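You operate a simulated robot arm through the tools that you are given. There is no shell and no other tool. Be economical: measure what you need, move in short steps, check, and stop when the job is done.

Carry out the task below with a simulated robot arm. There is one attempt and no reset: what you move stays moved.

Task
Give the blue disc one full pump of glue under the spout.
Fine: leave it in the ring of the purple plate, back at LOAD, with the valve shut; no second pump, spill none, the other discs stay dry.

The check looks at the end state, three seconds after you hand in, the way a careful person would. Anything else that was tipped, shoved, dropped, spilled or broken makes it a failure.

Robot
A 7-joint arm with a two-finger parallel gripper, fixed in place. Base frame: the origin is at the foot of the arm, x ahead of it, y to its left, z up; the work surface is at about z = 0. Readings come in mm, degrees, newtons and seconds.
With the tool pointing down near the work surface it reaches from about 240 to 620 mm from the base axis. Its first joint turns from -66.0 to 66.0 degrees. Payload 2.6 kg.
Tool frame: the origin (TCP) lies between the finger pads and is the grasp point; the fingertips stand 30 mm ahead of it; z points along the fingers, y is the line along which they close. Largest opening 94 mm; finger width 28, thickness 10; the body of the gripper, 50 by 96 mm, starts 55 mm behind the TCP.
Orientation is told as [roll, pitch, yaw] about the base's x, y, z axes, in that order, counted from this pose: with the fingers straight down and closing along the base's y, the tool's x points along the base's -x, its y along +y and its z along -z.

Tools
- The arm moves only by the tool send_rows. Its argument "moves" is a list of rows, each an object of numbers (a shift or turn left out is 0, a gripper value left out holds the last): "x", "y", "z": the shift along the base's x, y, z in cm; "wx", "wy", "wz": the turn, a rotation vector about the base's x, y, z in degrees; "claw": the gripper command, from -1 (fully open) to 1 (shut), values between in proportion. In form: [{"x": .., "y": .., "z": .., "wx": .., "wy": .., "wz": .., "claw": ..}, ...]. A call has 1 to 12 rows; each row shifts and turns the commanded pose from where the row before left it. A row lasts 0.2 s, in which the tool goes at most 50 mm and 8.6 degrees; a call with a longer step from one row to the next is refused whole, and so is a gripper value outside its range. A pose out of reach is approached as far as the arm can. The call stops where the force on the tool passes 40 N (or 10 N more than at its start, if that is more) or the arm is blocked; 0.2 s more then pass. The fingers move at their own pace (about 72 mm/s each) and stop on an object; they squeeze with about 30 N. The grip force told is the motor's: it shows also when the fingers shut on nothing. Time passes only in rows, and 0.2 s behind the last, so rows that do not move let the fingers close. The reply holds the time, the measured pose of the TCP, the force on the tool along the base axes, the opening and the grip force, in the units named above and with some noise, with the torque about the TCP (base axes, N m) and any sound that the robot's microphone picked up, and new pictures: "pictures" is both (left out), scene, wrist or none.
- Cameras (640 x 400 px; columns grow to the right, rows downward): "scene" is fixed at [30.4, 421.4, 586.5]; the picture's right is [-0.83, -0.55, 0.00], its down [-0.27, 0.41, -0.87] and it looks along [0.48, -0.73, -0.49] (base axes); focal length 352 px, centre (320, 200). "wrist" rides on the gripper at [76, 14, -103] in the tool frame; the picture's right is [-0.18, 0.98, 0.00], its down [-0.75, -0.14, -0.64] and it looks along [-0.63, -0.12, 0.77] (tool axes); focal length 243 px, centre (320, 200). There is no depth. A picture from a camera that has moved, and an enlarged one, comes with that camera's place and axes in the base frame and with its lens. The place of the scene camera against the robot may be out by one fixed shift of up to 18 mm in any direction.
- inspect(camera, box): a new picture of the part [left, top, right, bottom] of that camera's present view, enlarged. It takes no simulated time.
- hand_in(): hands the job in; it is judged then, once.

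Go step by step. Nothing tells you positions but the pictures and the camera data: compare them with the known pose of the tool, close in by small moves and look again before you grip or let go. The budget is 120 turns and 200 pictures, counting those below and the enlarged ones. Unless the task says otherwise, let go and move clear before handing in, and close with one line.

The tools are called as name(argument=value, ...) on one line, values as JSON. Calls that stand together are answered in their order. send_rows: Moves the arm, as the interface text tells. Its arguments: {"type":"object","properties":{"moves":{"type":"array","items":{"type":"object","properties":{"x":{"type":"number"},"y":{"type":"number"},"z":{"type":"number"},"wx":{"type":"number"},"wy":{"type":"number"},"wz":{"type":"number"},"claw":{"type":"number"}}}},"pictures":{"type":"string","enum":["both","scene","wrist","none"]}},"required":["moves"]} The other tools are called the same way: inspect (camera, box) takes an enlarged picture of a part of a camera's view; hand_in () hands the job in.

At the start:

```text
clock: 0.0
ee_pos: [392.2, -50.4, 342.8]
ee_rot: [0.0, 0.0, 0.0]
wrist_force: [0.3, 0.3, -0.5]
wrist_torque: [-0.01, 0.01, 0.0]
opening: 94.2
gripper_force: 0.0
```

scene: 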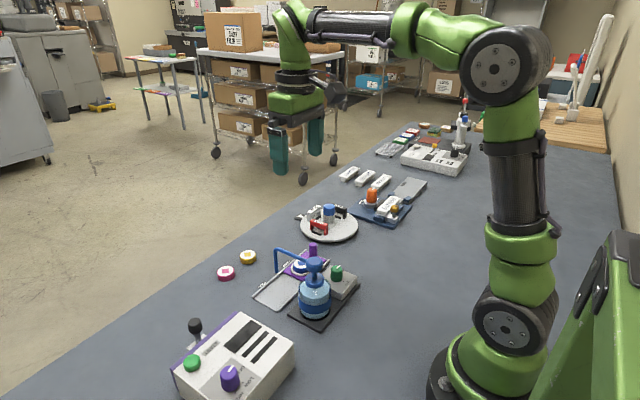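
wrist: 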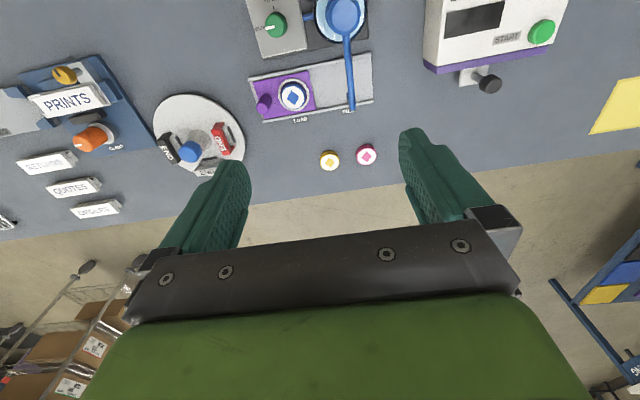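

I see the glue station: a purple plate on a track with a blue disc already in its ring at LOAD, a pump bottle with a spout, and a green valve knob. I'll look closer at both views.

inspect(camera="wrist", box=[230, 0, 390, 130])

inspect(camera="scene", box=[200, 220, 380, 340])

```text
3.08 times, centred on (310, 65) of wrist
camera zoom: at [317.3, -36.9, 444.0], right [0.18, 0.98, 0.0], down [0.75, -0.14, 0.64], along [0.63, -0.12, -0.77], focal length 746 px, centre (351, 615)
```

zoom: 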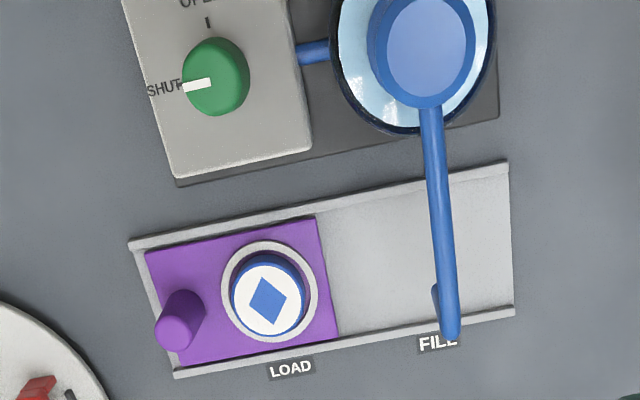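

```text
3.33 times, centred on (290, 280) of scene
camera zoom: at [30.4, 421.4, 586.5], right [-0.83, -0.55, 0.0], down [-0.27, 0.41, -0.87], along [0.48, -0.73, -0.49], focal length 1173 px, centre (420, -67)
```

zoom: 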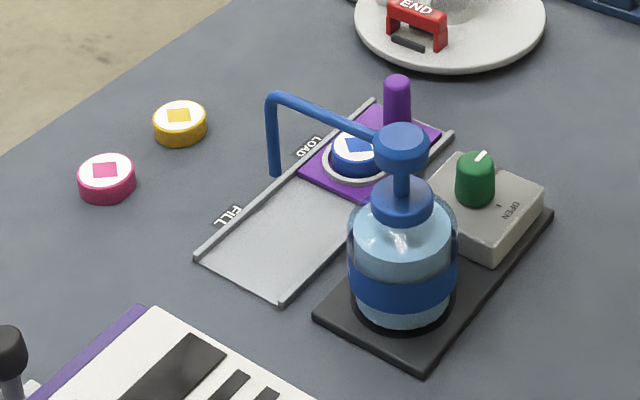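

The track runs along base y. The plate peg is near (424,-145), the spout near (444,-15), the valve knob near (334,-95) and the pump head near (337,-14). I'll turn the gripper 90° so its narrow side faces the spout, then move above the peg for a closer look.

send_rows(moves=[{"wz": 8.2, "y": -0.9, "x": 0.3, "z": -1}, {"wz": 8.2, "y": -0.9, "x": 0.3, "z": -1}, {"wz": 8.2, "y": -0.9, "x": 0.3, "z": -1}, {"wz": 8.2, "y": -0.9, "x": 0.3, "z": -1}, {"wz": 8.2, "y": -0.9, "x": 0.3, "z": -1}, {"wz": 8.2, "y": -0.9, "x": 0.3, "z": -1}, {"wz": 8.2, "y": -0.9, "x": 0.3, "z": -1}, {"wz": 8.2, "y": -0.9, "x": 0.3, "z": -1}, {"wz": 8.2, "y": -0.9, "x": 0.3, "z": -1}, {"wz": 8.2, "y": -0.9, "x": 0.3, "z": -1}, {"wz": 8.0, "y": -0.5, "x": 0.2, "z": -1}, {}])

```text
clock: 2.6
ee_pos: [422.8, -145.7, 232.1]
ee_rot: [0.1, 0.0, 90.2]
wrist_force: [-0.1, -0.1, 0.4]
wrist_torque: [0.0, 0.06, -0.01]
opening: 94.1
gripper_force: 0.1
camera wrist: at [411.2, -222.2, 334.2], right [-0.98, 0.18, 0.0], down [0.14, 0.75, 0.64], along [0.12, 0.63, -0.77], focal length 243 px, centre (320, 200)
```

scene: 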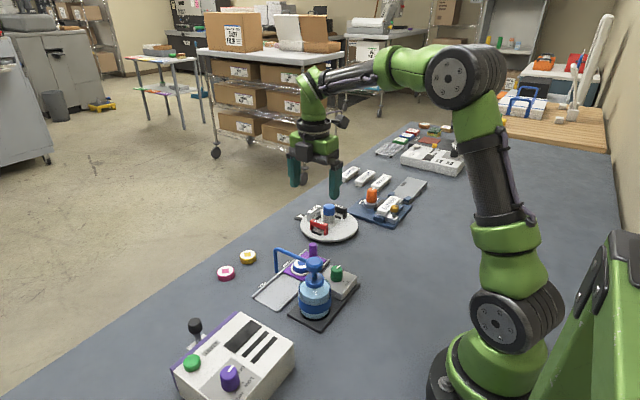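
wrist: 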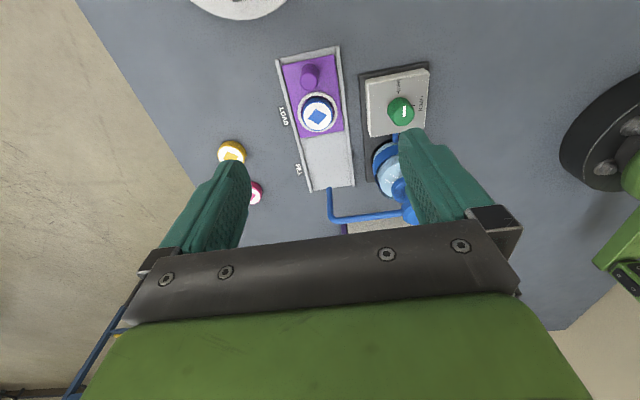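

inspect(camera="wrist", box=[250, 40, 442, 160])

inspect(camera="wrist", box=[290, 110, 450, 240])

```text
3.33 times, centred on (346, 100) of wrist
camera zoom: at [411.2, -222.2, 334.2], right [-0.98, 0.18, 0.0], down [0.14, 0.75, 0.64], along [0.12, 0.63, -0.77], focal length 809 px, centre (233, 533)
```

zoom: 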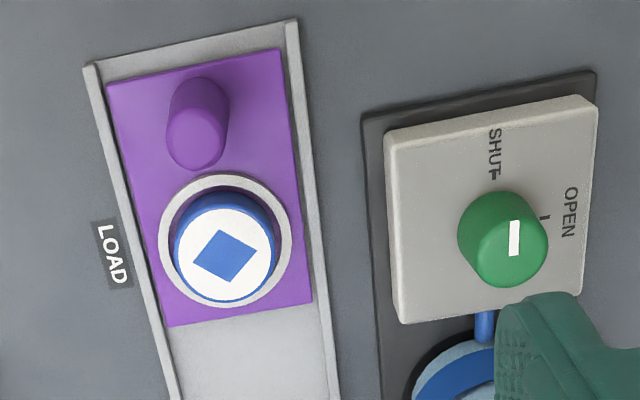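

```text
3.08 times, centred on (370, 175) of wrist
camera zoom: at [411.2, -222.2, 334.2], right [-0.98, 0.18, 0.0], down [0.14, 0.75, 0.64], along [0.12, 0.63, -0.77], focal length 746 px, centre (166, 277)
```

zoom: 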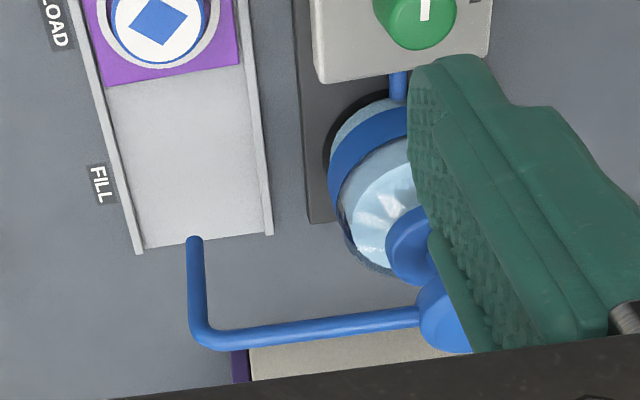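

send_rows(moves=[{"claw": -0.06, "x": 0.4, "z": -3}, {"x": 0.4, "z": -3}, {"x": 0.3, "y": -0.2, "z": -3}, {"z": -3}, {}])

inspect(camera="scene", box=[230, 180, 390, 300])

```text
clock: 3.8
ee_pos: [436.8, -148.2, 111.2]
ee_rot: [-0.1, 0.0, 90.0]
wrist_force: [-0.5, 1.4, 0.6]
wrist_torque: [-0.02, -0.03, 0.03]
opening: 50.0
gripper_force: 0.0
camera wrist: at [422.6, -224.1, 213.3], right [-0.98, 0.18, 0.0], down [0.14, 0.75, 0.64], along [0.12, 0.63, -0.77], focal length 243 px, centre (320, 200)
```

scene: 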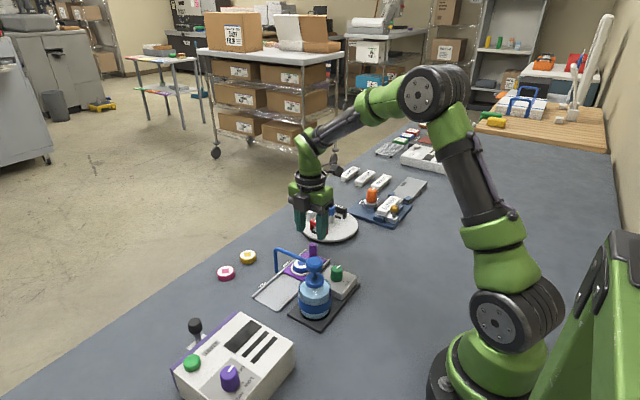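
wrist: 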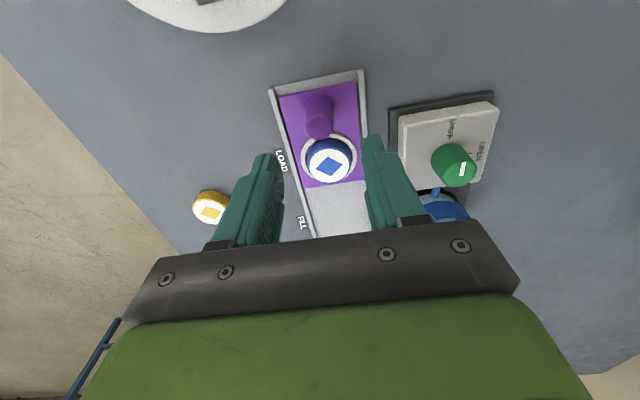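

```text
3.33 times, centred on (310, 240) of scene
camera zoom: at [30.4, 421.4, 586.5], right [-0.83, -0.55, 0.0], down [-0.27, 0.41, -0.87], along [0.48, -0.73, -0.49], focal length 1173 px, centre (353, 67)
```

zoom: 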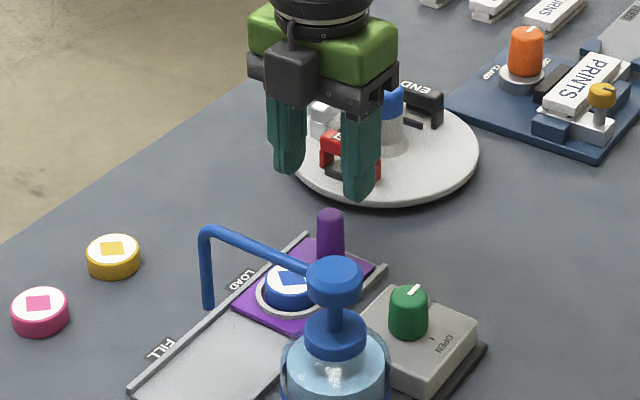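

inspect(camera="wrist", box=[250, 60, 410, 190])

```text
3.08 times, centred on (330, 125) of wrist
camera zoom: at [422.6, -224.1, 213.3], right [-0.98, 0.18, 0.0], down [0.14, 0.75, 0.64], along [0.12, 0.63, -0.77], focal length 746 px, centre (289, 431)
```

zoom: 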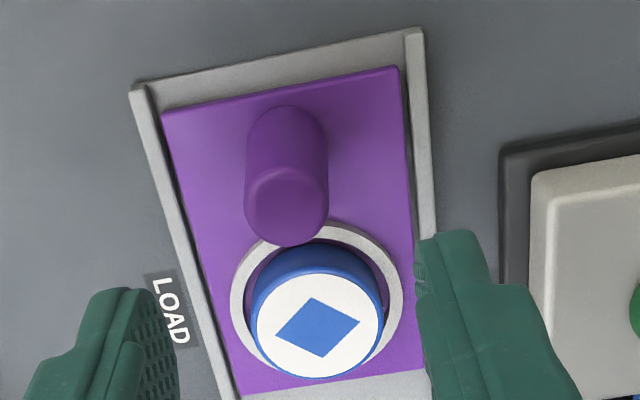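

The peg is at about (437,-155), with its top near z = 50. I'll descend around it and grip.

send_rows(moves=[{"y": -0.8, "z": -2}, {"z": -2.5}, {"z": -2.2}, {}, {"claw": 0.4}, {}, {}])

inspect(camera="scene", box=[230, 180, 390, 300])

```text
clock: 5.4
ee_pos: [435.2, -155.3, 45.2]
ee_rot: [0.1, 0.0, 90.1]
wrist_force: [-1.1, 0.1, -0.2]
wrist_torque: [0.0, 0.0, -0.03]
opening: 28.3
gripper_force: 0.0
camera wrist: at [422.9, -232.4, 147.5], right [-0.98, 0.18, 0.0], down [0.14, 0.75, 0.64], along [0.12, 0.63, -0.77], focal length 243 px, centre (320, 200)
```

scene: 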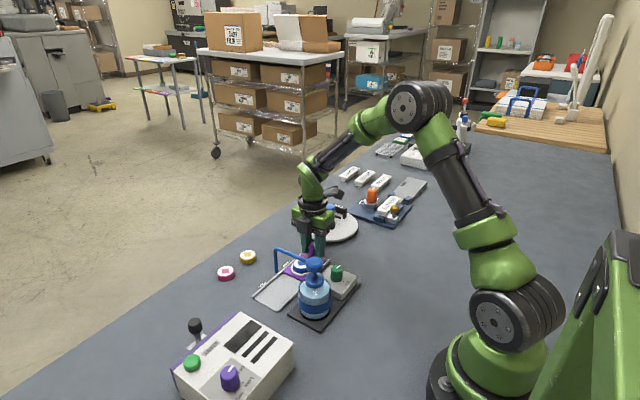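
wrist: 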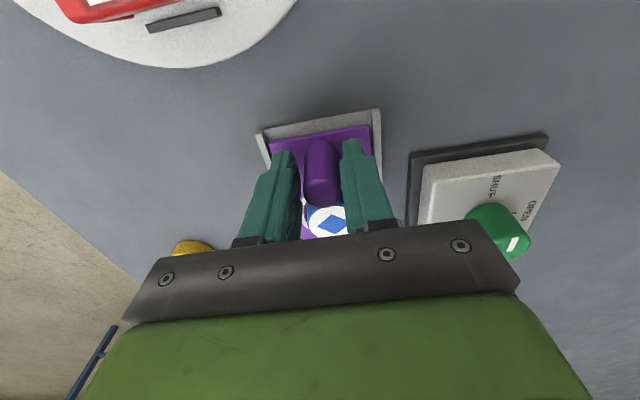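

```text
3.33 times, centred on (310, 240) of scene
camera zoom: at [30.4, 421.4, 586.5], right [-0.83, -0.55, 0.0], down [-0.27, 0.41, -0.87], along [0.48, -0.73, -0.49], focal length 1173 px, centre (353, 67)
```

zoom: 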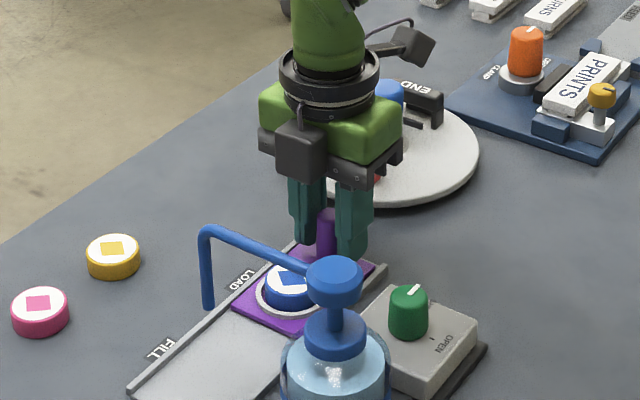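

send_rows(moves=[{"claw": 0.6}, {"claw": 1}, {}, {}], pictures="wrist")

```text
clock: 6.4
ee_pos: [435.6, -156.4, 45.4]
ee_rot: [0.1, -0.1, 89.8]
wrist_force: [-10.3, 0.4, 6.2]
wrist_torque: [0.05, 0.33, 0.04]
opening: 21.1
gripper_force: 44.4
camera wrist: at [422.3, -232.4, 147.3], right [-0.98, 0.19, 0.0], down [0.14, 0.75, 0.64], along [0.12, 0.63, -0.77], focal length 243 px, centre (320, 200)
```

wrist: 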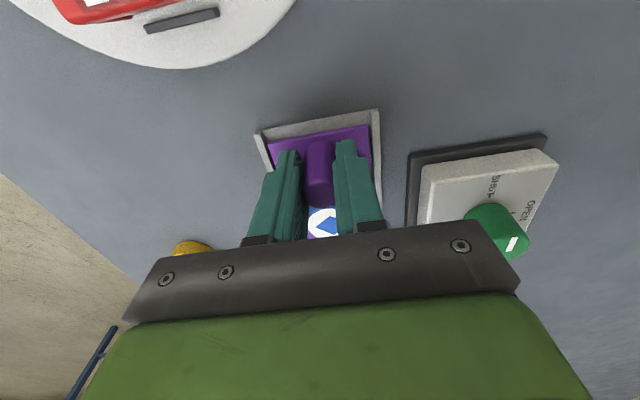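

The grip holds with a small side load, so I'll relieve that by shifting x slightly. Then I'll slide the plate most of the way towards FILL.

send_rows(moves=[{"x": -0.15}, {"y": 0.5}, {"y": 1}, {"y": 1.2}, {"y": 1.2}, {"y": 1.2}, {"y": 1.2}, {"y": 1}, {}])

inspect(camera="scene", box=[230, 210, 390, 330])

```text
clock: 8.4
ee_pos: [435.1, -82.8, 46.6]
ee_rot: [-0.2, 0.1, 90.1]
wrist_force: [23.4, 0.2, -16.5]
wrist_torque: [-0.02, -0.69, -0.03]
opening: 21.2
gripper_force: 44.4
camera wrist: at [421.6, -158.9, 147.4], right [-0.98, 0.18, -0.01], down [0.14, 0.75, 0.64], along [0.12, 0.63, -0.77], focal length 243 px, centre (320, 200)
```

scene: 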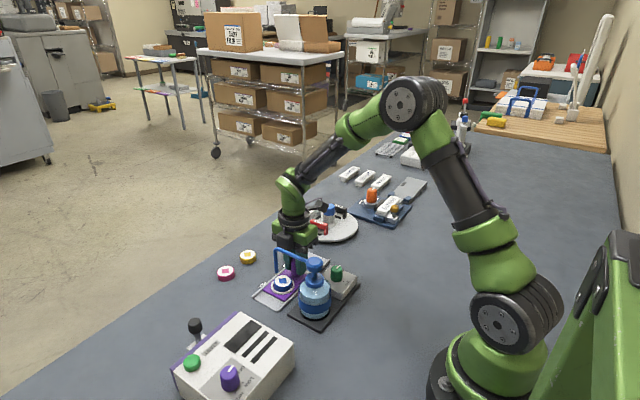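
wrist: 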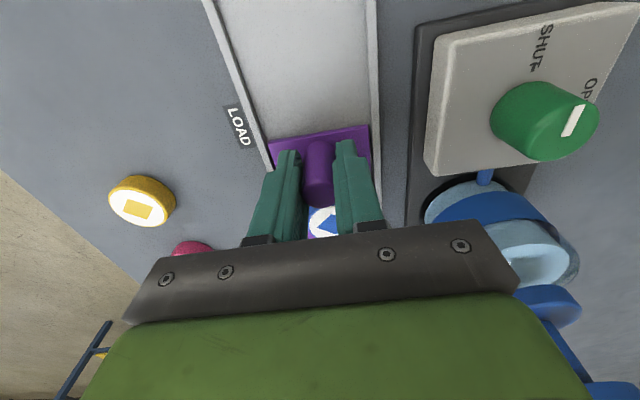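

```text
3.33 times, centred on (310, 270) of scene
camera zoom: at [30.5, 421.4, 586.5], right [-0.83, -0.55, 0.0], down [-0.27, 0.41, -0.87], along [0.48, -0.73, -0.49], focal length 1173 px, centre (353, -33)
```

zoom: 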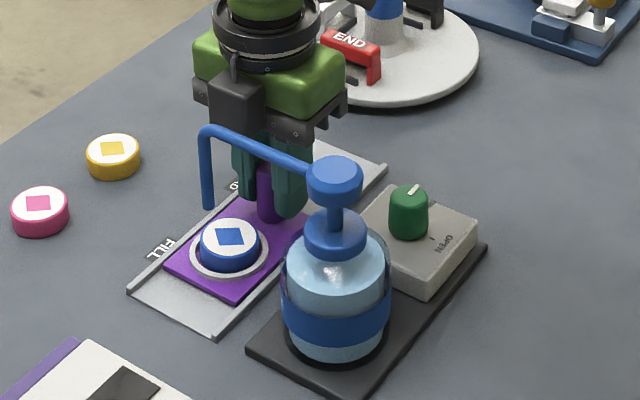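

Moved 73 mm so far. I'll relieve the side load and go on in small steps.

send_rows(moves=[{"x": 0.15, "z": -0.1}, {"y": 0.5}, {"y": 0.5}, {}])

inspect(camera="scene", box=[240, 230, 336, 302])

```text
clock: 9.4
ee_pos: [434.9, -72.5, 46.9]
ee_rot: [0.0, 0.0, 89.8]
wrist_force: [-11.9, -0.3, 36.9]
wrist_torque: [-0.05, 0.44, 0.03]
opening: 20.9
gripper_force: 45.0
camera wrist: at [422.0, -149.5, 147.2], right [-0.98, 0.19, 0.0], down [0.14, 0.75, 0.64], along [0.12, 0.63, -0.77], focal length 243 px, centre (320, 200)
```

scene: 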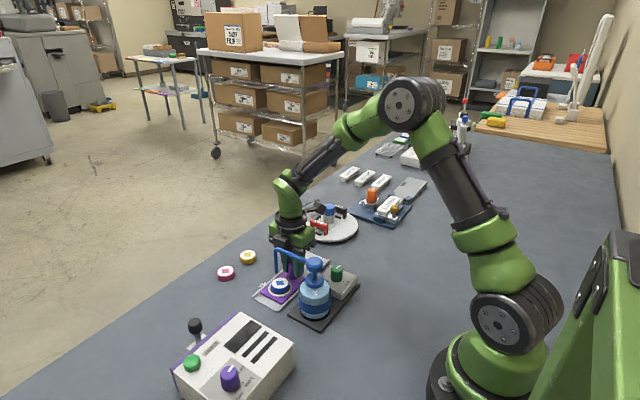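
wrist: 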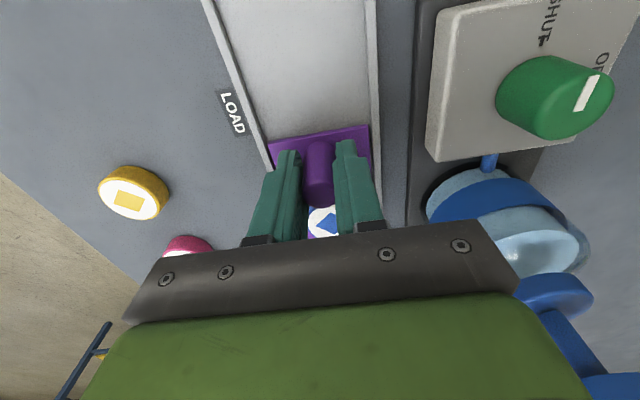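

```text
5.56 times, centred on (288, 266) of scene
camera zoom: at [30.2, 421.5, 586.5], right [-0.83, -0.55, 0.0], down [-0.27, 0.41, -0.87], along [0.48, -0.73, -0.49], focal length 1955 px, centre (498, -167)
```

zoom: 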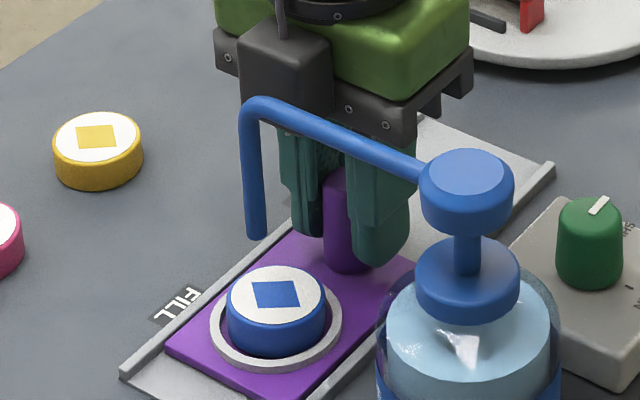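

Close now, with roughly 5–8 mm to go by my estimate. I'll take off the vertical load, advance 4 mm and then let go and view it from above.

send_rows(moves=[{"z": 0.1}, {"y": 0.2}, {"y": 0.25}, {}], pictures="none")

inspect(camera="scene", box=[240, 230, 336, 302])

```text
clock: 10.4
ee_pos: [435.2, -67.5, 46.4]
ee_rot: [0.0, 0.0, 90.0]
wrist_force: [-6.9, 1.0, 18.3]
wrist_torque: [-0.48, 0.16, 0.04]
opening: 20.9
gripper_force: 44.9
```

```text
5.56 times, centred on (288, 266) of scene
camera zoom: at [30.3, 421.5, 586.5], right [-0.83, -0.55, 0.0], down [-0.27, 0.41, -0.87], along [0.48, -0.73, -0.49], focal length 1955 px, centre (498, -167)
```

zoom: 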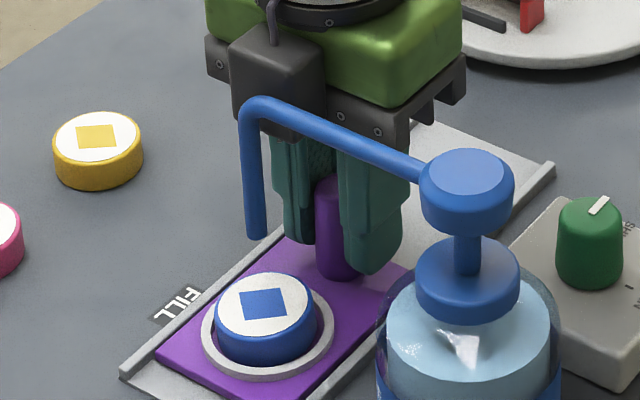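

By arithmetic the disc is at y ≈ -17, the same as the spout. I'll open, back off along -y (free of the peg), rise and view it from above.

send_rows(moves=[{"claw": 0.0}, {}, {}, {"y": -1.5}, {"y": -2}, {"y": -1, "z": 3}, {"z": 4}, {"z": 4}, {"z": 3}, {}])

inspect(camera="scene", box=[240, 230, 336, 302])

inspect(camera="wrist", box=[270, 60, 430, 200])

```text
clock: 12.6
ee_pos: [434.4, -113.7, 184.8]
ee_rot: [0.0, 0.0, 89.9]
wrist_force: [-0.4, -0.3, 0.3]
wrist_torque: [0.01, 0.01, -0.01]
opening: 47.1
gripper_force: 0.1
camera wrist: at [421.5, -189.8, 286.8], right [-0.98, 0.18, 0.0], down [0.14, 0.75, 0.64], along [0.12, 0.63, -0.77], focal length 243 px, centre (320, 200)
```

scene: 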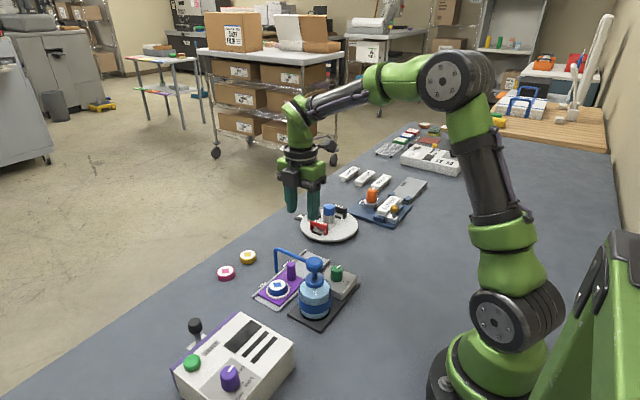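
wrist: 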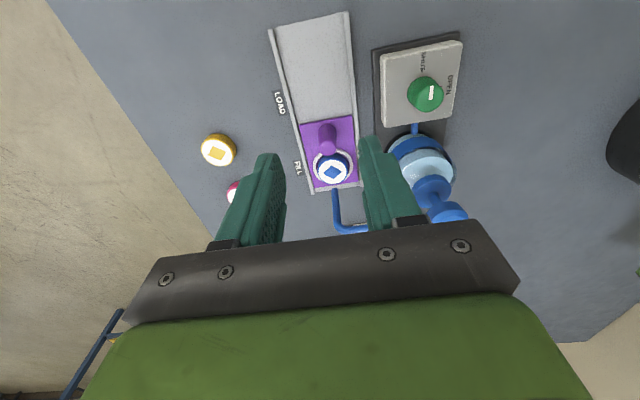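

```text
5.56 times, centred on (288, 266) of scene
camera zoom: at [30.4, 421.4, 586.5], right [-0.83, -0.55, 0.0], down [-0.27, 0.41, -0.87], along [0.48, -0.73, -0.49], focal length 1955 px, centre (498, -167)
```

zoom: 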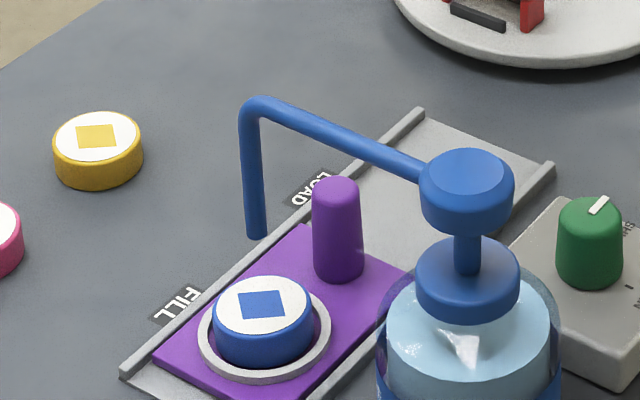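

```text
2.86 times, centred on (350, 130) of wrist
camera zoom: at [421.5, -189.8, 286.8], right [-0.98, 0.18, 0.0], down [0.14, 0.75, 0.64], along [0.12, 0.63, -0.77], focal length 693 px, centre (234, 400)
```

zoom: 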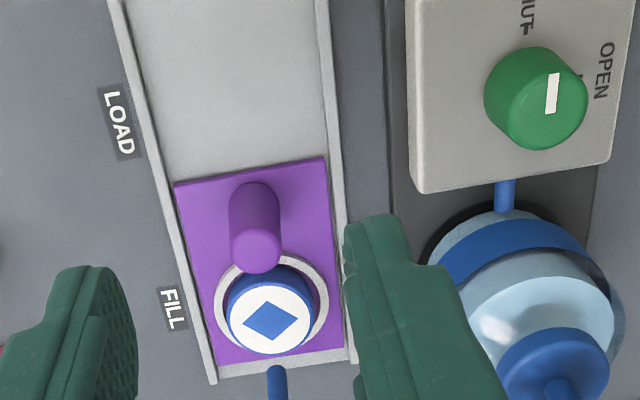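

The plate travelled about 89 mm and the disc sits at FILL under the spout to within 1–2 mm. Next is the valve knob at roughly (333,-100), so I'll move above it for a closer look.

send_rows(moves=[{"x": -3, "y": 0.3}, {"x": -3.5, "y": 0.3}, {"x": -3.6, "y": 0.3}, {"z": -2}, {"z": -2}, {}])

inspect(camera="wrist", box=[250, 50, 410, 190])

inspect(camera="scene", box=[260, 200, 388, 296])

```text
clock: 14.0
ee_pos: [335.1, -104.4, 145.9]
ee_rot: [-0.1, 0.0, 90.0]
wrist_force: [0.2, -0.2, 0.7]
wrist_torque: [0.04, 0.0, 0.02]
opening: 46.8
gripper_force: 0.1
camera wrist: at [321.4, -180.6, 247.0], right [-0.98, 0.18, 0.0], down [0.14, 0.75, 0.64], along [0.12, 0.63, -0.77], focal length 243 px, centre (320, 200)
```

scene: 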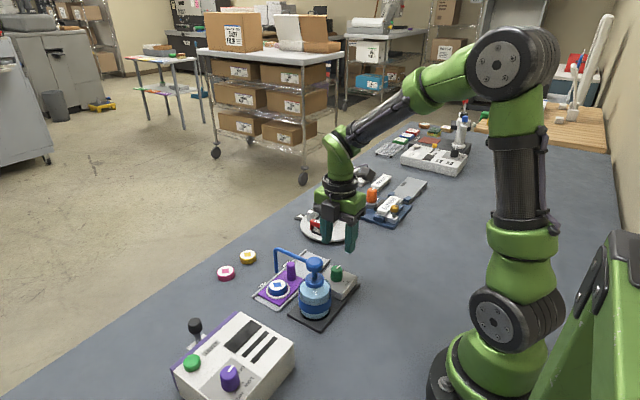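
wrist: 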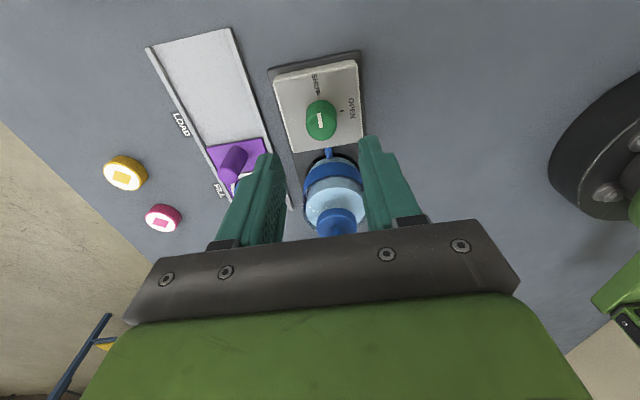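

```text
2.86 times, centred on (330, 120) of wrist
camera zoom: at [321.4, -180.6, 247.0], right [-0.98, 0.18, 0.0], down [0.14, 0.75, 0.64], along [0.12, 0.63, -0.77], focal length 693 px, centre (291, 429)
```

zoom: 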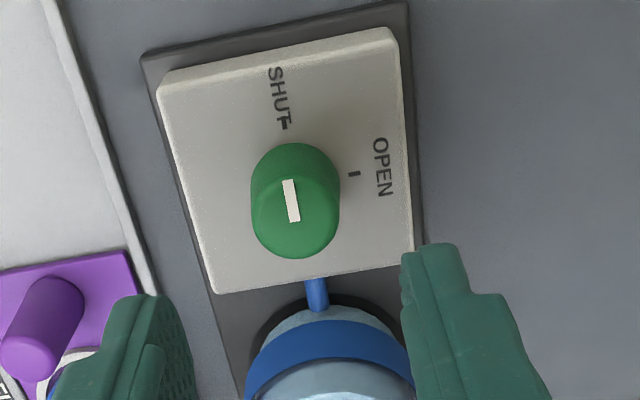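

```text
4.17 times, centred on (324, 248) of scene
camera zoom: at [30.4, 421.4, 586.5], right [-0.83, -0.55, 0.0], down [-0.27, 0.41, -0.87], along [0.48, -0.73, -0.49], focal length 1466 px, centre (303, 0)
```

zoom: 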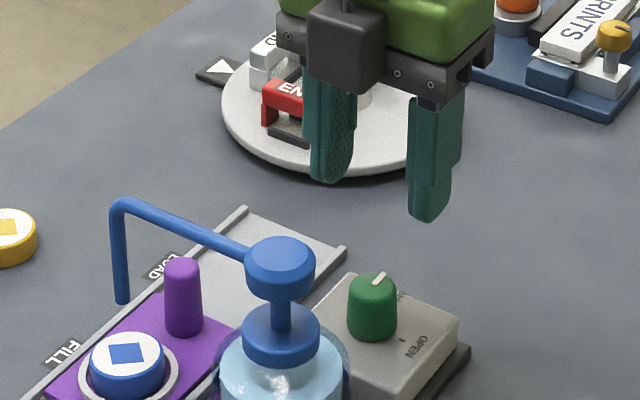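

Knob is at about (335,-99), with its top near z = 46. Descending to just above it to check centring.

send_rows(moves=[{"y": 0.4, "z": -2}, {"z": -2.2}, {"z": -2.2}, {}])

inspect(camera="scene", box=[260, 200, 388, 296])

```text
clock: 15.0
ee_pos: [334.1, -99.6, 81.3]
ee_rot: [0.0, 0.0, 90.0]
wrist_force: [0.6, -0.7, -0.1]
wrist_torque: [-0.01, -0.02, -0.01]
opening: 47.0
gripper_force: 0.0
camera wrist: at [321.4, -176.8, 182.1], right [-0.98, 0.18, 0.0], down [0.14, 0.75, 0.64], along [0.12, 0.63, -0.77], focal length 243 px, centre (320, 200)
```

scene: 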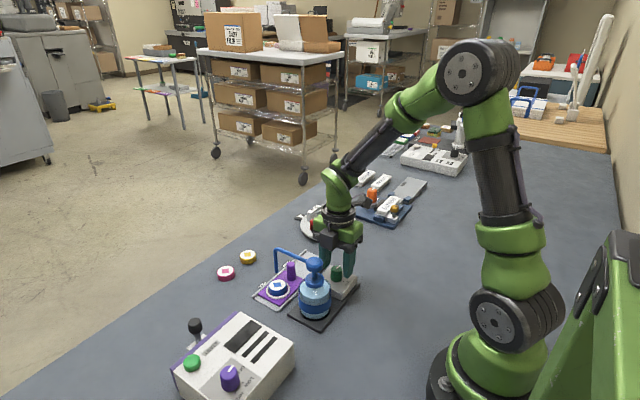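
wrist: 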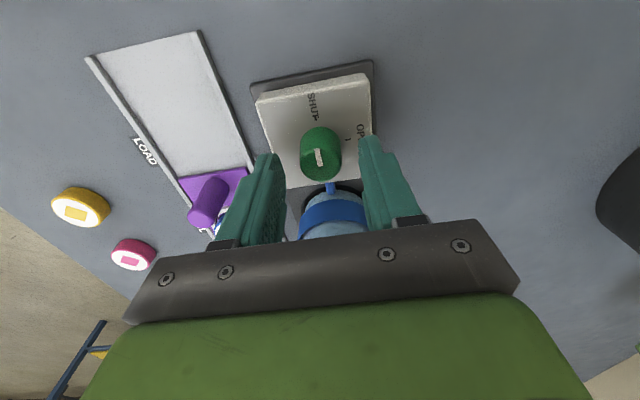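

```text
4.17 times, centred on (324, 248) of scene
camera zoom: at [30.4, 421.4, 586.5], right [-0.83, -0.55, 0.0], down [-0.27, 0.41, -0.87], along [0.48, -0.73, -0.49], focal length 1466 px, centre (303, 0)
```

zoom: 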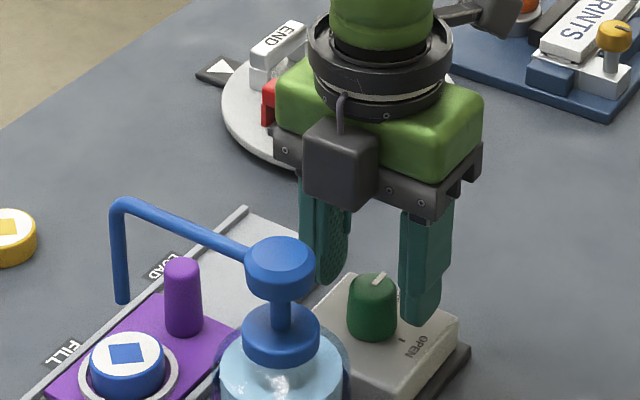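

send_rows(moves=[{"x": 0.15, "y": 0.2, "z": -1.2}, {"z": -1.2}, {}, {"claw": 0.3}, {"claw": 0.6}, {"claw": 1}, {}])

inspect(camera="scene", box=[260, 200, 388, 296])

```text
clock: 15.7
ee_pos: [335.7, -98.3, 60.7]
ee_rot: [0.0, 0.1, 90.0]
wrist_force: [-1.0, 0.7, 2.2]
wrist_torque: [0.09, 0.06, 0.02]
opening: 47.0
gripper_force: 0.2
stopped in row 3: the force on the tool passed its limit at 48 N (the readings are from after the stop); the commanded pose is now the measured one
camera wrist: at [322.8, -174.7, 161.6], right [-0.98, 0.18, 0.0], down [0.14, 0.75, 0.64], along [0.12, 0.63, -0.77], focal length 243 px, centre (320, 200)
```

scene: 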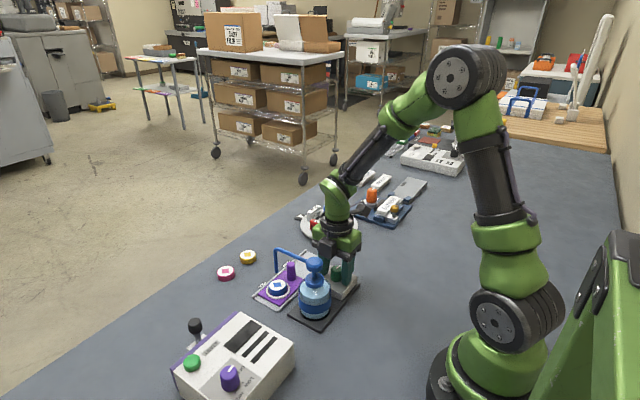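
wrist: 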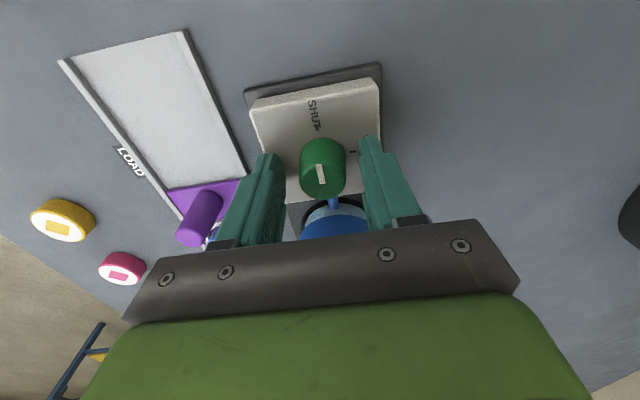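

```text
4.17 times, centred on (324, 248) of scene
camera zoom: at [30.4, 421.4, 586.5], right [-0.83, -0.55, 0.0], down [-0.27, 0.41, -0.87], along [0.48, -0.73, -0.49], focal length 1466 px, centre (303, 0)
```

zoom: 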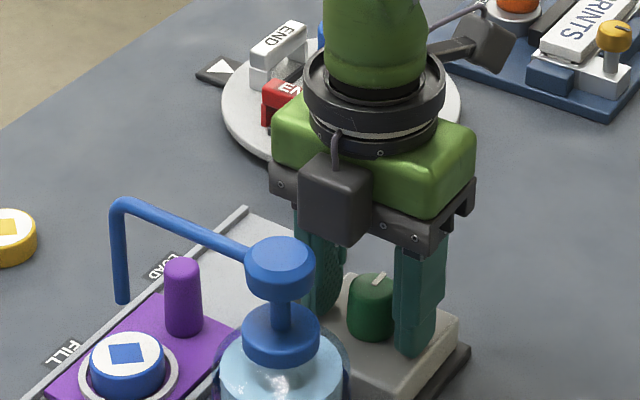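

The fingertips lightly touched the valve box top (z ≈ 30); nothing has moved. I'll lift 2.5 mm and close on the knob.

send_rows(moves=[{"z": 0.25, "y": -0.1}, {}, {"claw": 0.3}, {"claw": 0.5}, {"claw": 1}, {}, {}])

```text
clock: 17.3
ee_pos: [333.3, -99.5, 62.8]
ee_rot: [0.3, 0.0, 90.0]
wrist_force: [-21.7, 0.6, 10.7]
wrist_torque: [-0.16, 0.49, -0.03]
opening: 27.4
gripper_force: 45.3
camera wrist: at [321.6, -175.5, 163.4], right [-0.98, 0.19, 0.0], down [0.15, 0.75, 0.64], along [0.12, 0.63, -0.77], focal length 243 px, centre (320, 200)
```

scene: 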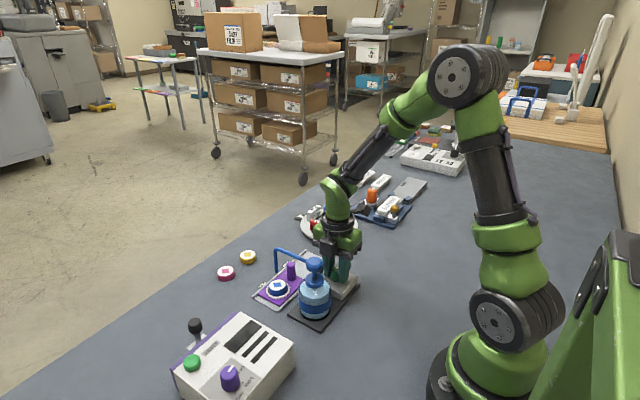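
wrist: 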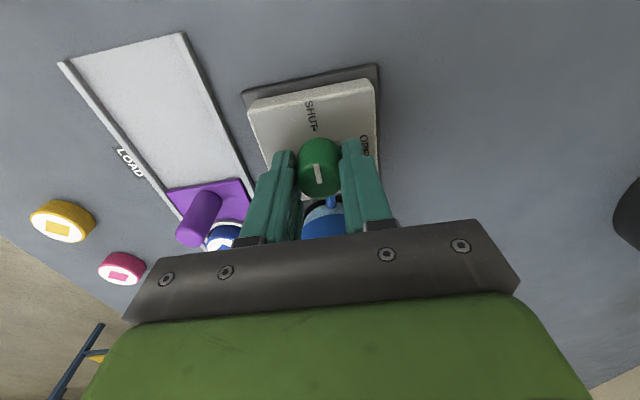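

The knob is gripped with a side load, so I'll relieve it and start turning clockwise towards OPEN.

send_rows(moves=[{"x": -0.22}, {"wz": -4}, {"wz": -7}, {"wz": -7}, {"wz": -7}, {"wz": -7}, {}], pictures="wrist")

```text
clock: 18.9
ee_pos: [334.4, -99.3, 63.0]
ee_rot: [-0.2, 0.0, 58.0]
wrist_force: [16.3, -0.1, -32.2]
wrist_torque: [0.11, -0.41, 0.02]
opening: 27.5
gripper_force: 45.1
camera wrist: at [283.0, -156.4, 163.7], right [-0.74, 0.68, 0.0], down [0.52, 0.56, 0.64], along [0.44, 0.47, -0.77], focal length 243 px, centre (320, 200)
```

wrist: 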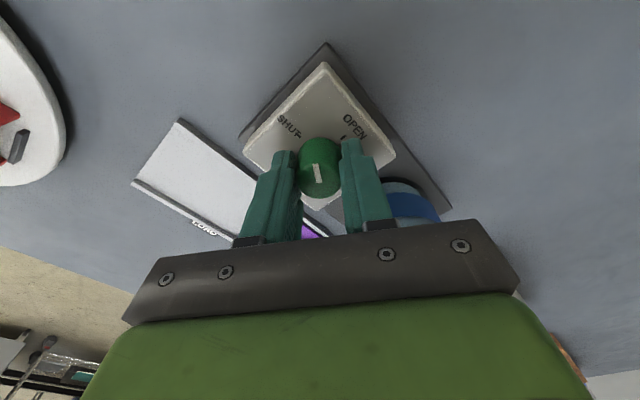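

The knob turns with the gripper. Continuing to the OPEN mark.

send_rows(moves=[{"x": 0.1, "z": -0.1}, {"wz": -7}, {"wz": -7}, {"wz": -7}, {"wz": -7}, {"wz": -7}, {"wz": -7}, {"wz": -7}, {}])

inspect(camera="wrist", box=[250, 60, 410, 210])

inspect(camera="scene", box=[260, 200, 388, 296])

```text
clock: 20.9
ee_pos: [334.8, -98.8, 61.9]
ee_rot: [-0.1, 0.0, 8.9]
wrist_force: [-11.3, 0.9, 31.8]
wrist_torque: [0.05, 0.32, 0.0]
opening: 27.5
gripper_force: 44.6
camera wrist: at [258.8, -97.5, 163.2], right [0.03, 1.0, 0.0], down [0.77, -0.02, 0.64], along [0.64, -0.02, -0.77], focal length 243 px, centre (320, 200)
```

scene: 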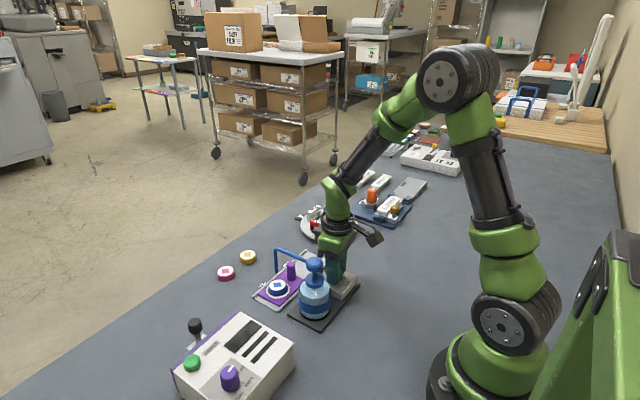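
wrist: 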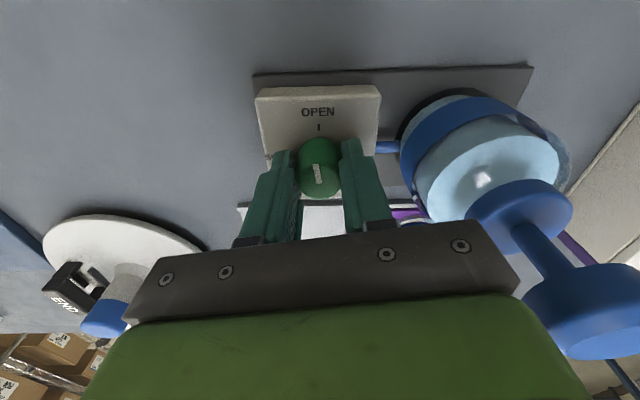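

```text
2.67 times, centred on (330, 135) of wrist
camera zoom: at [258.8, -97.5, 163.2], right [0.03, 1.0, 0.0], down [0.77, -0.02, 0.64], along [0.64, -0.02, -0.77], focal length 647 px, centre (293, 373)
```

zoom: 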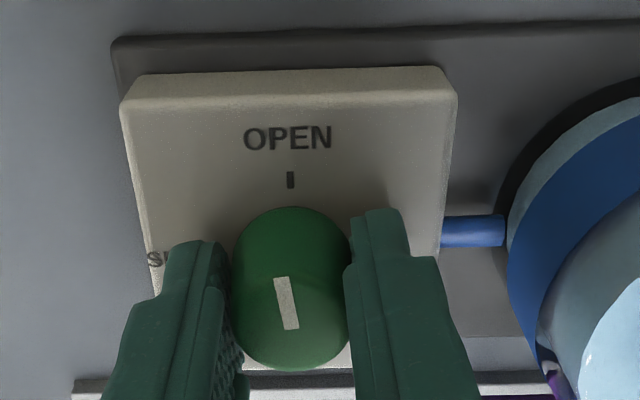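

```text
4.17 times, centred on (324, 248) of scene
camera zoom: at [30.3, 421.5, 586.5], right [-0.83, -0.55, 0.0], down [-0.27, 0.41, -0.87], along [0.48, -0.73, -0.49], focal length 1466 px, centre (303, 0)
```

zoom: 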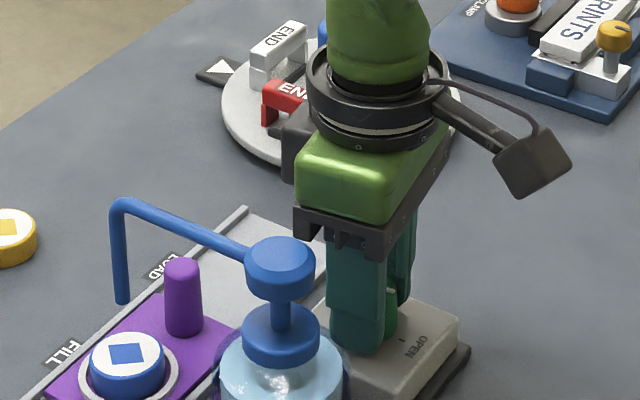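

9° left. I'll finish the turn, release the knob and rise.

send_rows(moves=[{"z": 0.08}, {"wz": -4.5}, {"wz": -4.5}, {}, {"claw": 0.2}, {}, {}, {"z": 3}, {"z": 4}, {"z": 4}, {}])

inspect(camera="wrist", box=[250, 30, 450, 210])

inspect(camera="scene", box=[240, 230, 368, 326])

```text
clock: 23.3
ee_pos: [333.8, -100.6, 172.7]
ee_rot: [0.0, 0.1, -0.1]
wrist_force: [-0.2, -0.3, -0.8]
wrist_torque: [0.02, 0.03, 0.0]
opening: 37.6
gripper_force: 0.1
camera wrist: at [259.4, -85.2, 274.3], right [0.18, 0.98, 0.0], down [0.75, -0.14, 0.64], along [0.63, -0.12, -0.77], focal length 243 px, centre (320, 200)
```

scene: 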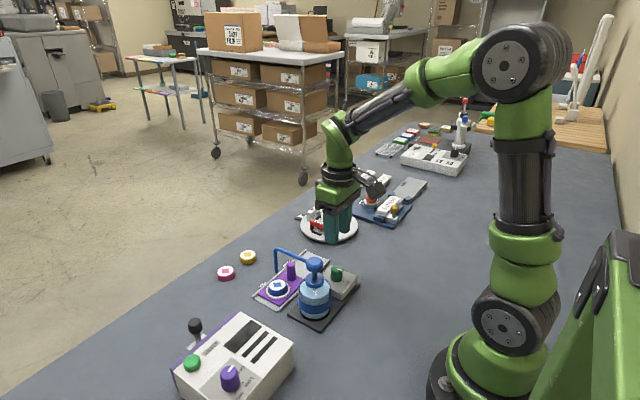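
wrist: 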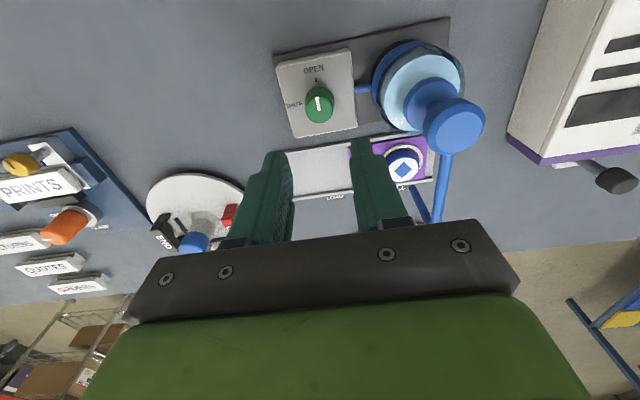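

```text
2.22 times, centred on (350, 120) of wrist
camera zoom: at [259.4, -85.2, 274.3], right [0.18, 0.98, 0.0], down [0.75, -0.14, 0.64], along [0.63, -0.12, -0.77], focal length 539 px, centre (253, 378)
```

zoom: 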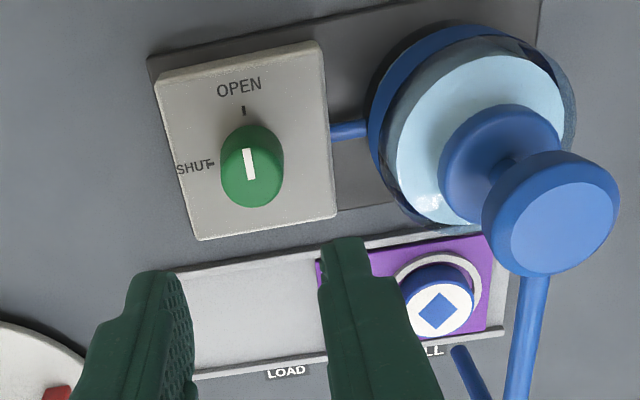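

```text
4.17 times, centred on (304, 278) of scene
camera zoom: at [30.4, 421.4, 586.5], right [-0.83, -0.55, 0.0], down [-0.27, 0.41, -0.87], along [0.48, -0.73, -0.49], focal length 1466 px, centre (387, -125)
```

zoom: 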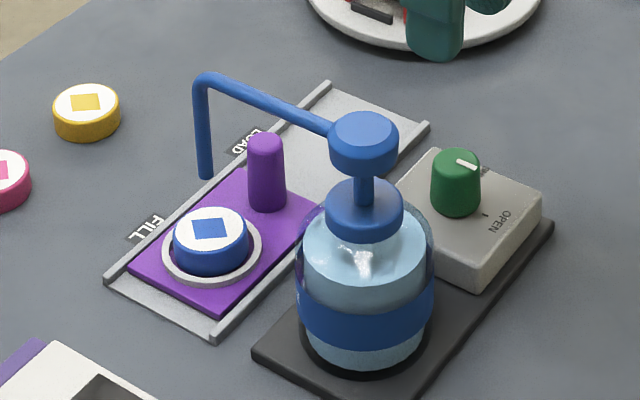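

The valve pointer is at OPEN and nothing else has moved. The pump head is near (336,-14) with its top around z ≈ 132, so I'll close the fingers and move above it.

send_rows(moves=[{"z": 1.5, "claw": 1}, {"y": 2.8}, {"y": 2.9}, {"y": 2.9, "x": 0.2}, {}, {}])

inspect(camera="scene", box=[240, 190, 400, 310])

inspect(camera="wrist", box=[220, 60, 420, 240])

```text
clock: 24.7
ee_pos: [336.5, -13.2, 186.3]
ee_rot: [0.1, 0.1, 0.0]
wrist_force: [-0.1, -0.4, 0.4]
wrist_torque: [0.0, 0.04, -0.02]
opening: 0.0
gripper_force: 30.1
camera wrist: at [261.4, 1.1, 288.6], right [0.18, 0.98, 0.0], down [0.75, -0.14, 0.64], along [0.63, -0.12, -0.77], focal length 243 px, centre (320, 200)
```

scene: 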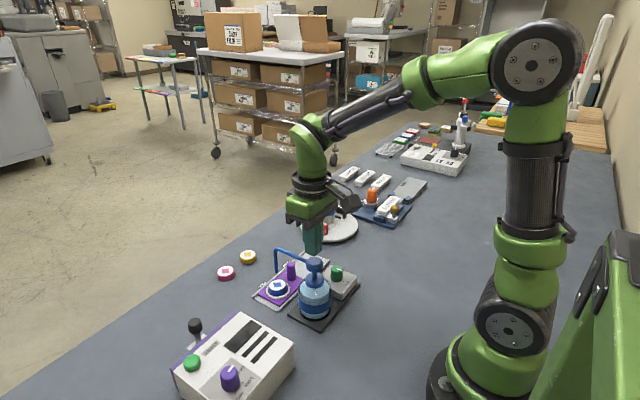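
wrist: 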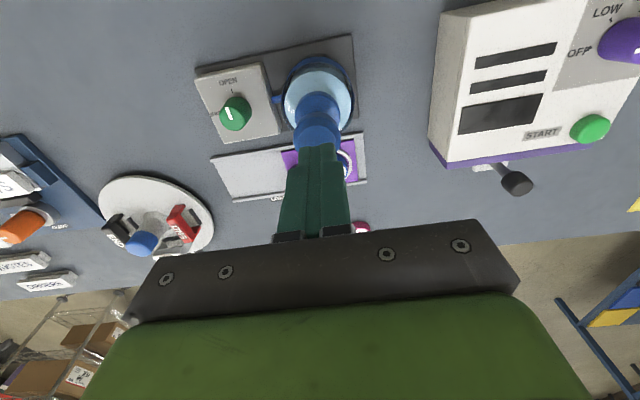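

```text
3.33 times, centred on (320, 250) of scene
camera zoom: at [30.4, 421.4, 586.5], right [-0.83, -0.55, 0.0], down [-0.27, 0.41, -0.87], along [0.48, -0.73, -0.49], focal length 1173 px, centre (320, 33)
```

zoom: 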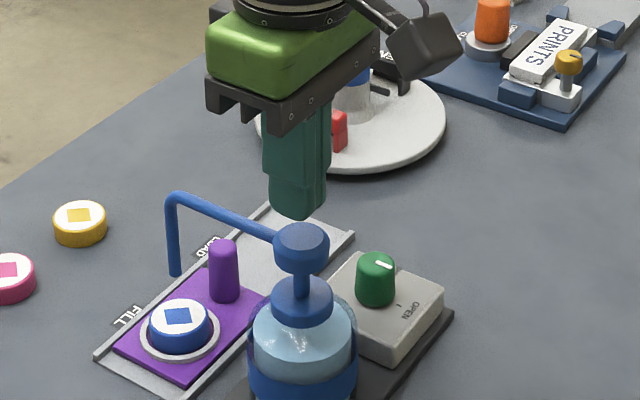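

```text
2.22 times, centred on (320, 150) of wrist
camera zoom: at [261.4, 1.1, 288.6], right [0.18, 0.98, 0.0], down [0.75, -0.14, 0.64], along [0.63, -0.12, -0.77], focal length 539 px, centre (320, 311)
```

zoom: 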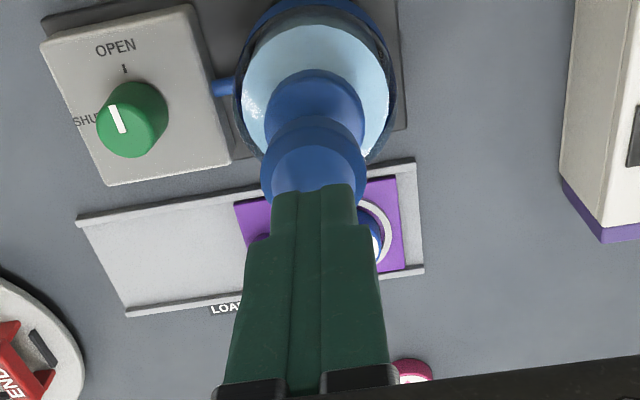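

Well centred over the head. Lowering gently to find contact.

send_rows(moves=[{"z": -1}, {"z": -0.5}, {"z": -0.4}, {"z": -0.3}, {"z": -0.2}, {}])

inspect(camera="scene", box=[240, 190, 400, 310])

```text
clock: 26.1
ee_pos: [336.4, -14.6, 164.3]
ee_rot: [0.0, -0.1, 0.0]
wrist_force: [-0.2, -1.3, 3.9]
wrist_torque: [-0.03, -0.06, -0.03]
opening: 0.2
gripper_force: 30.3
camera wrist: at [261.6, 0.8, 264.7], right [0.18, 0.98, 0.0], down [0.75, -0.14, 0.64], along [0.63, -0.12, -0.77], focal length 243 px, centre (320, 200)
```

scene: 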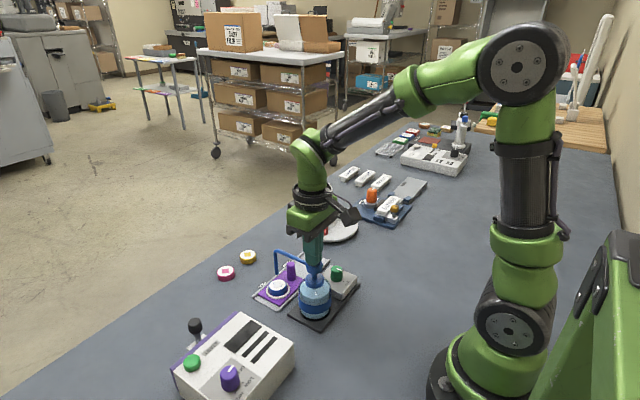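
wrist: 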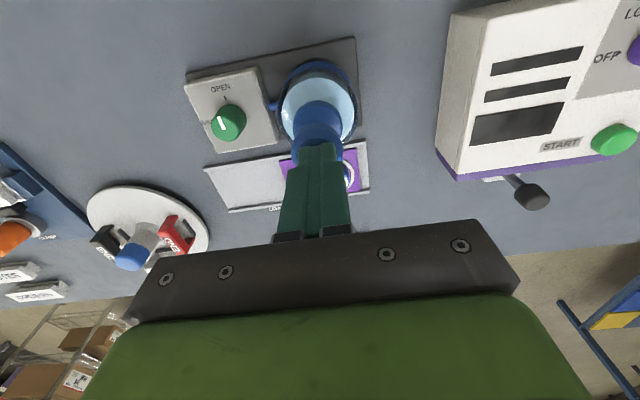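

```text
3.33 times, centred on (320, 250) of scene
camera zoom: at [30.4, 421.4, 586.5], right [-0.83, -0.55, 0.0], down [-0.27, 0.41, -0.87], along [0.48, -0.73, -0.49], focal length 1173 px, centre (320, 33)
```

zoom: 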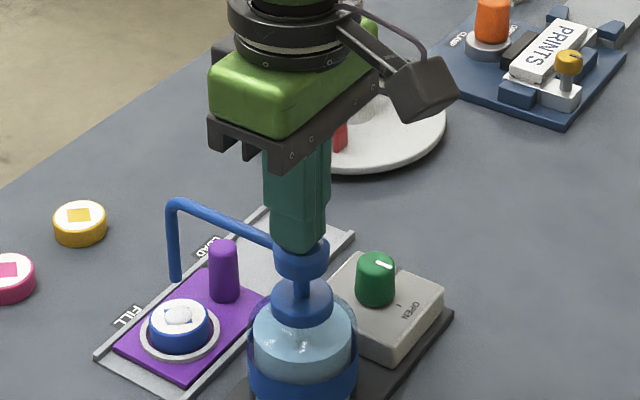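

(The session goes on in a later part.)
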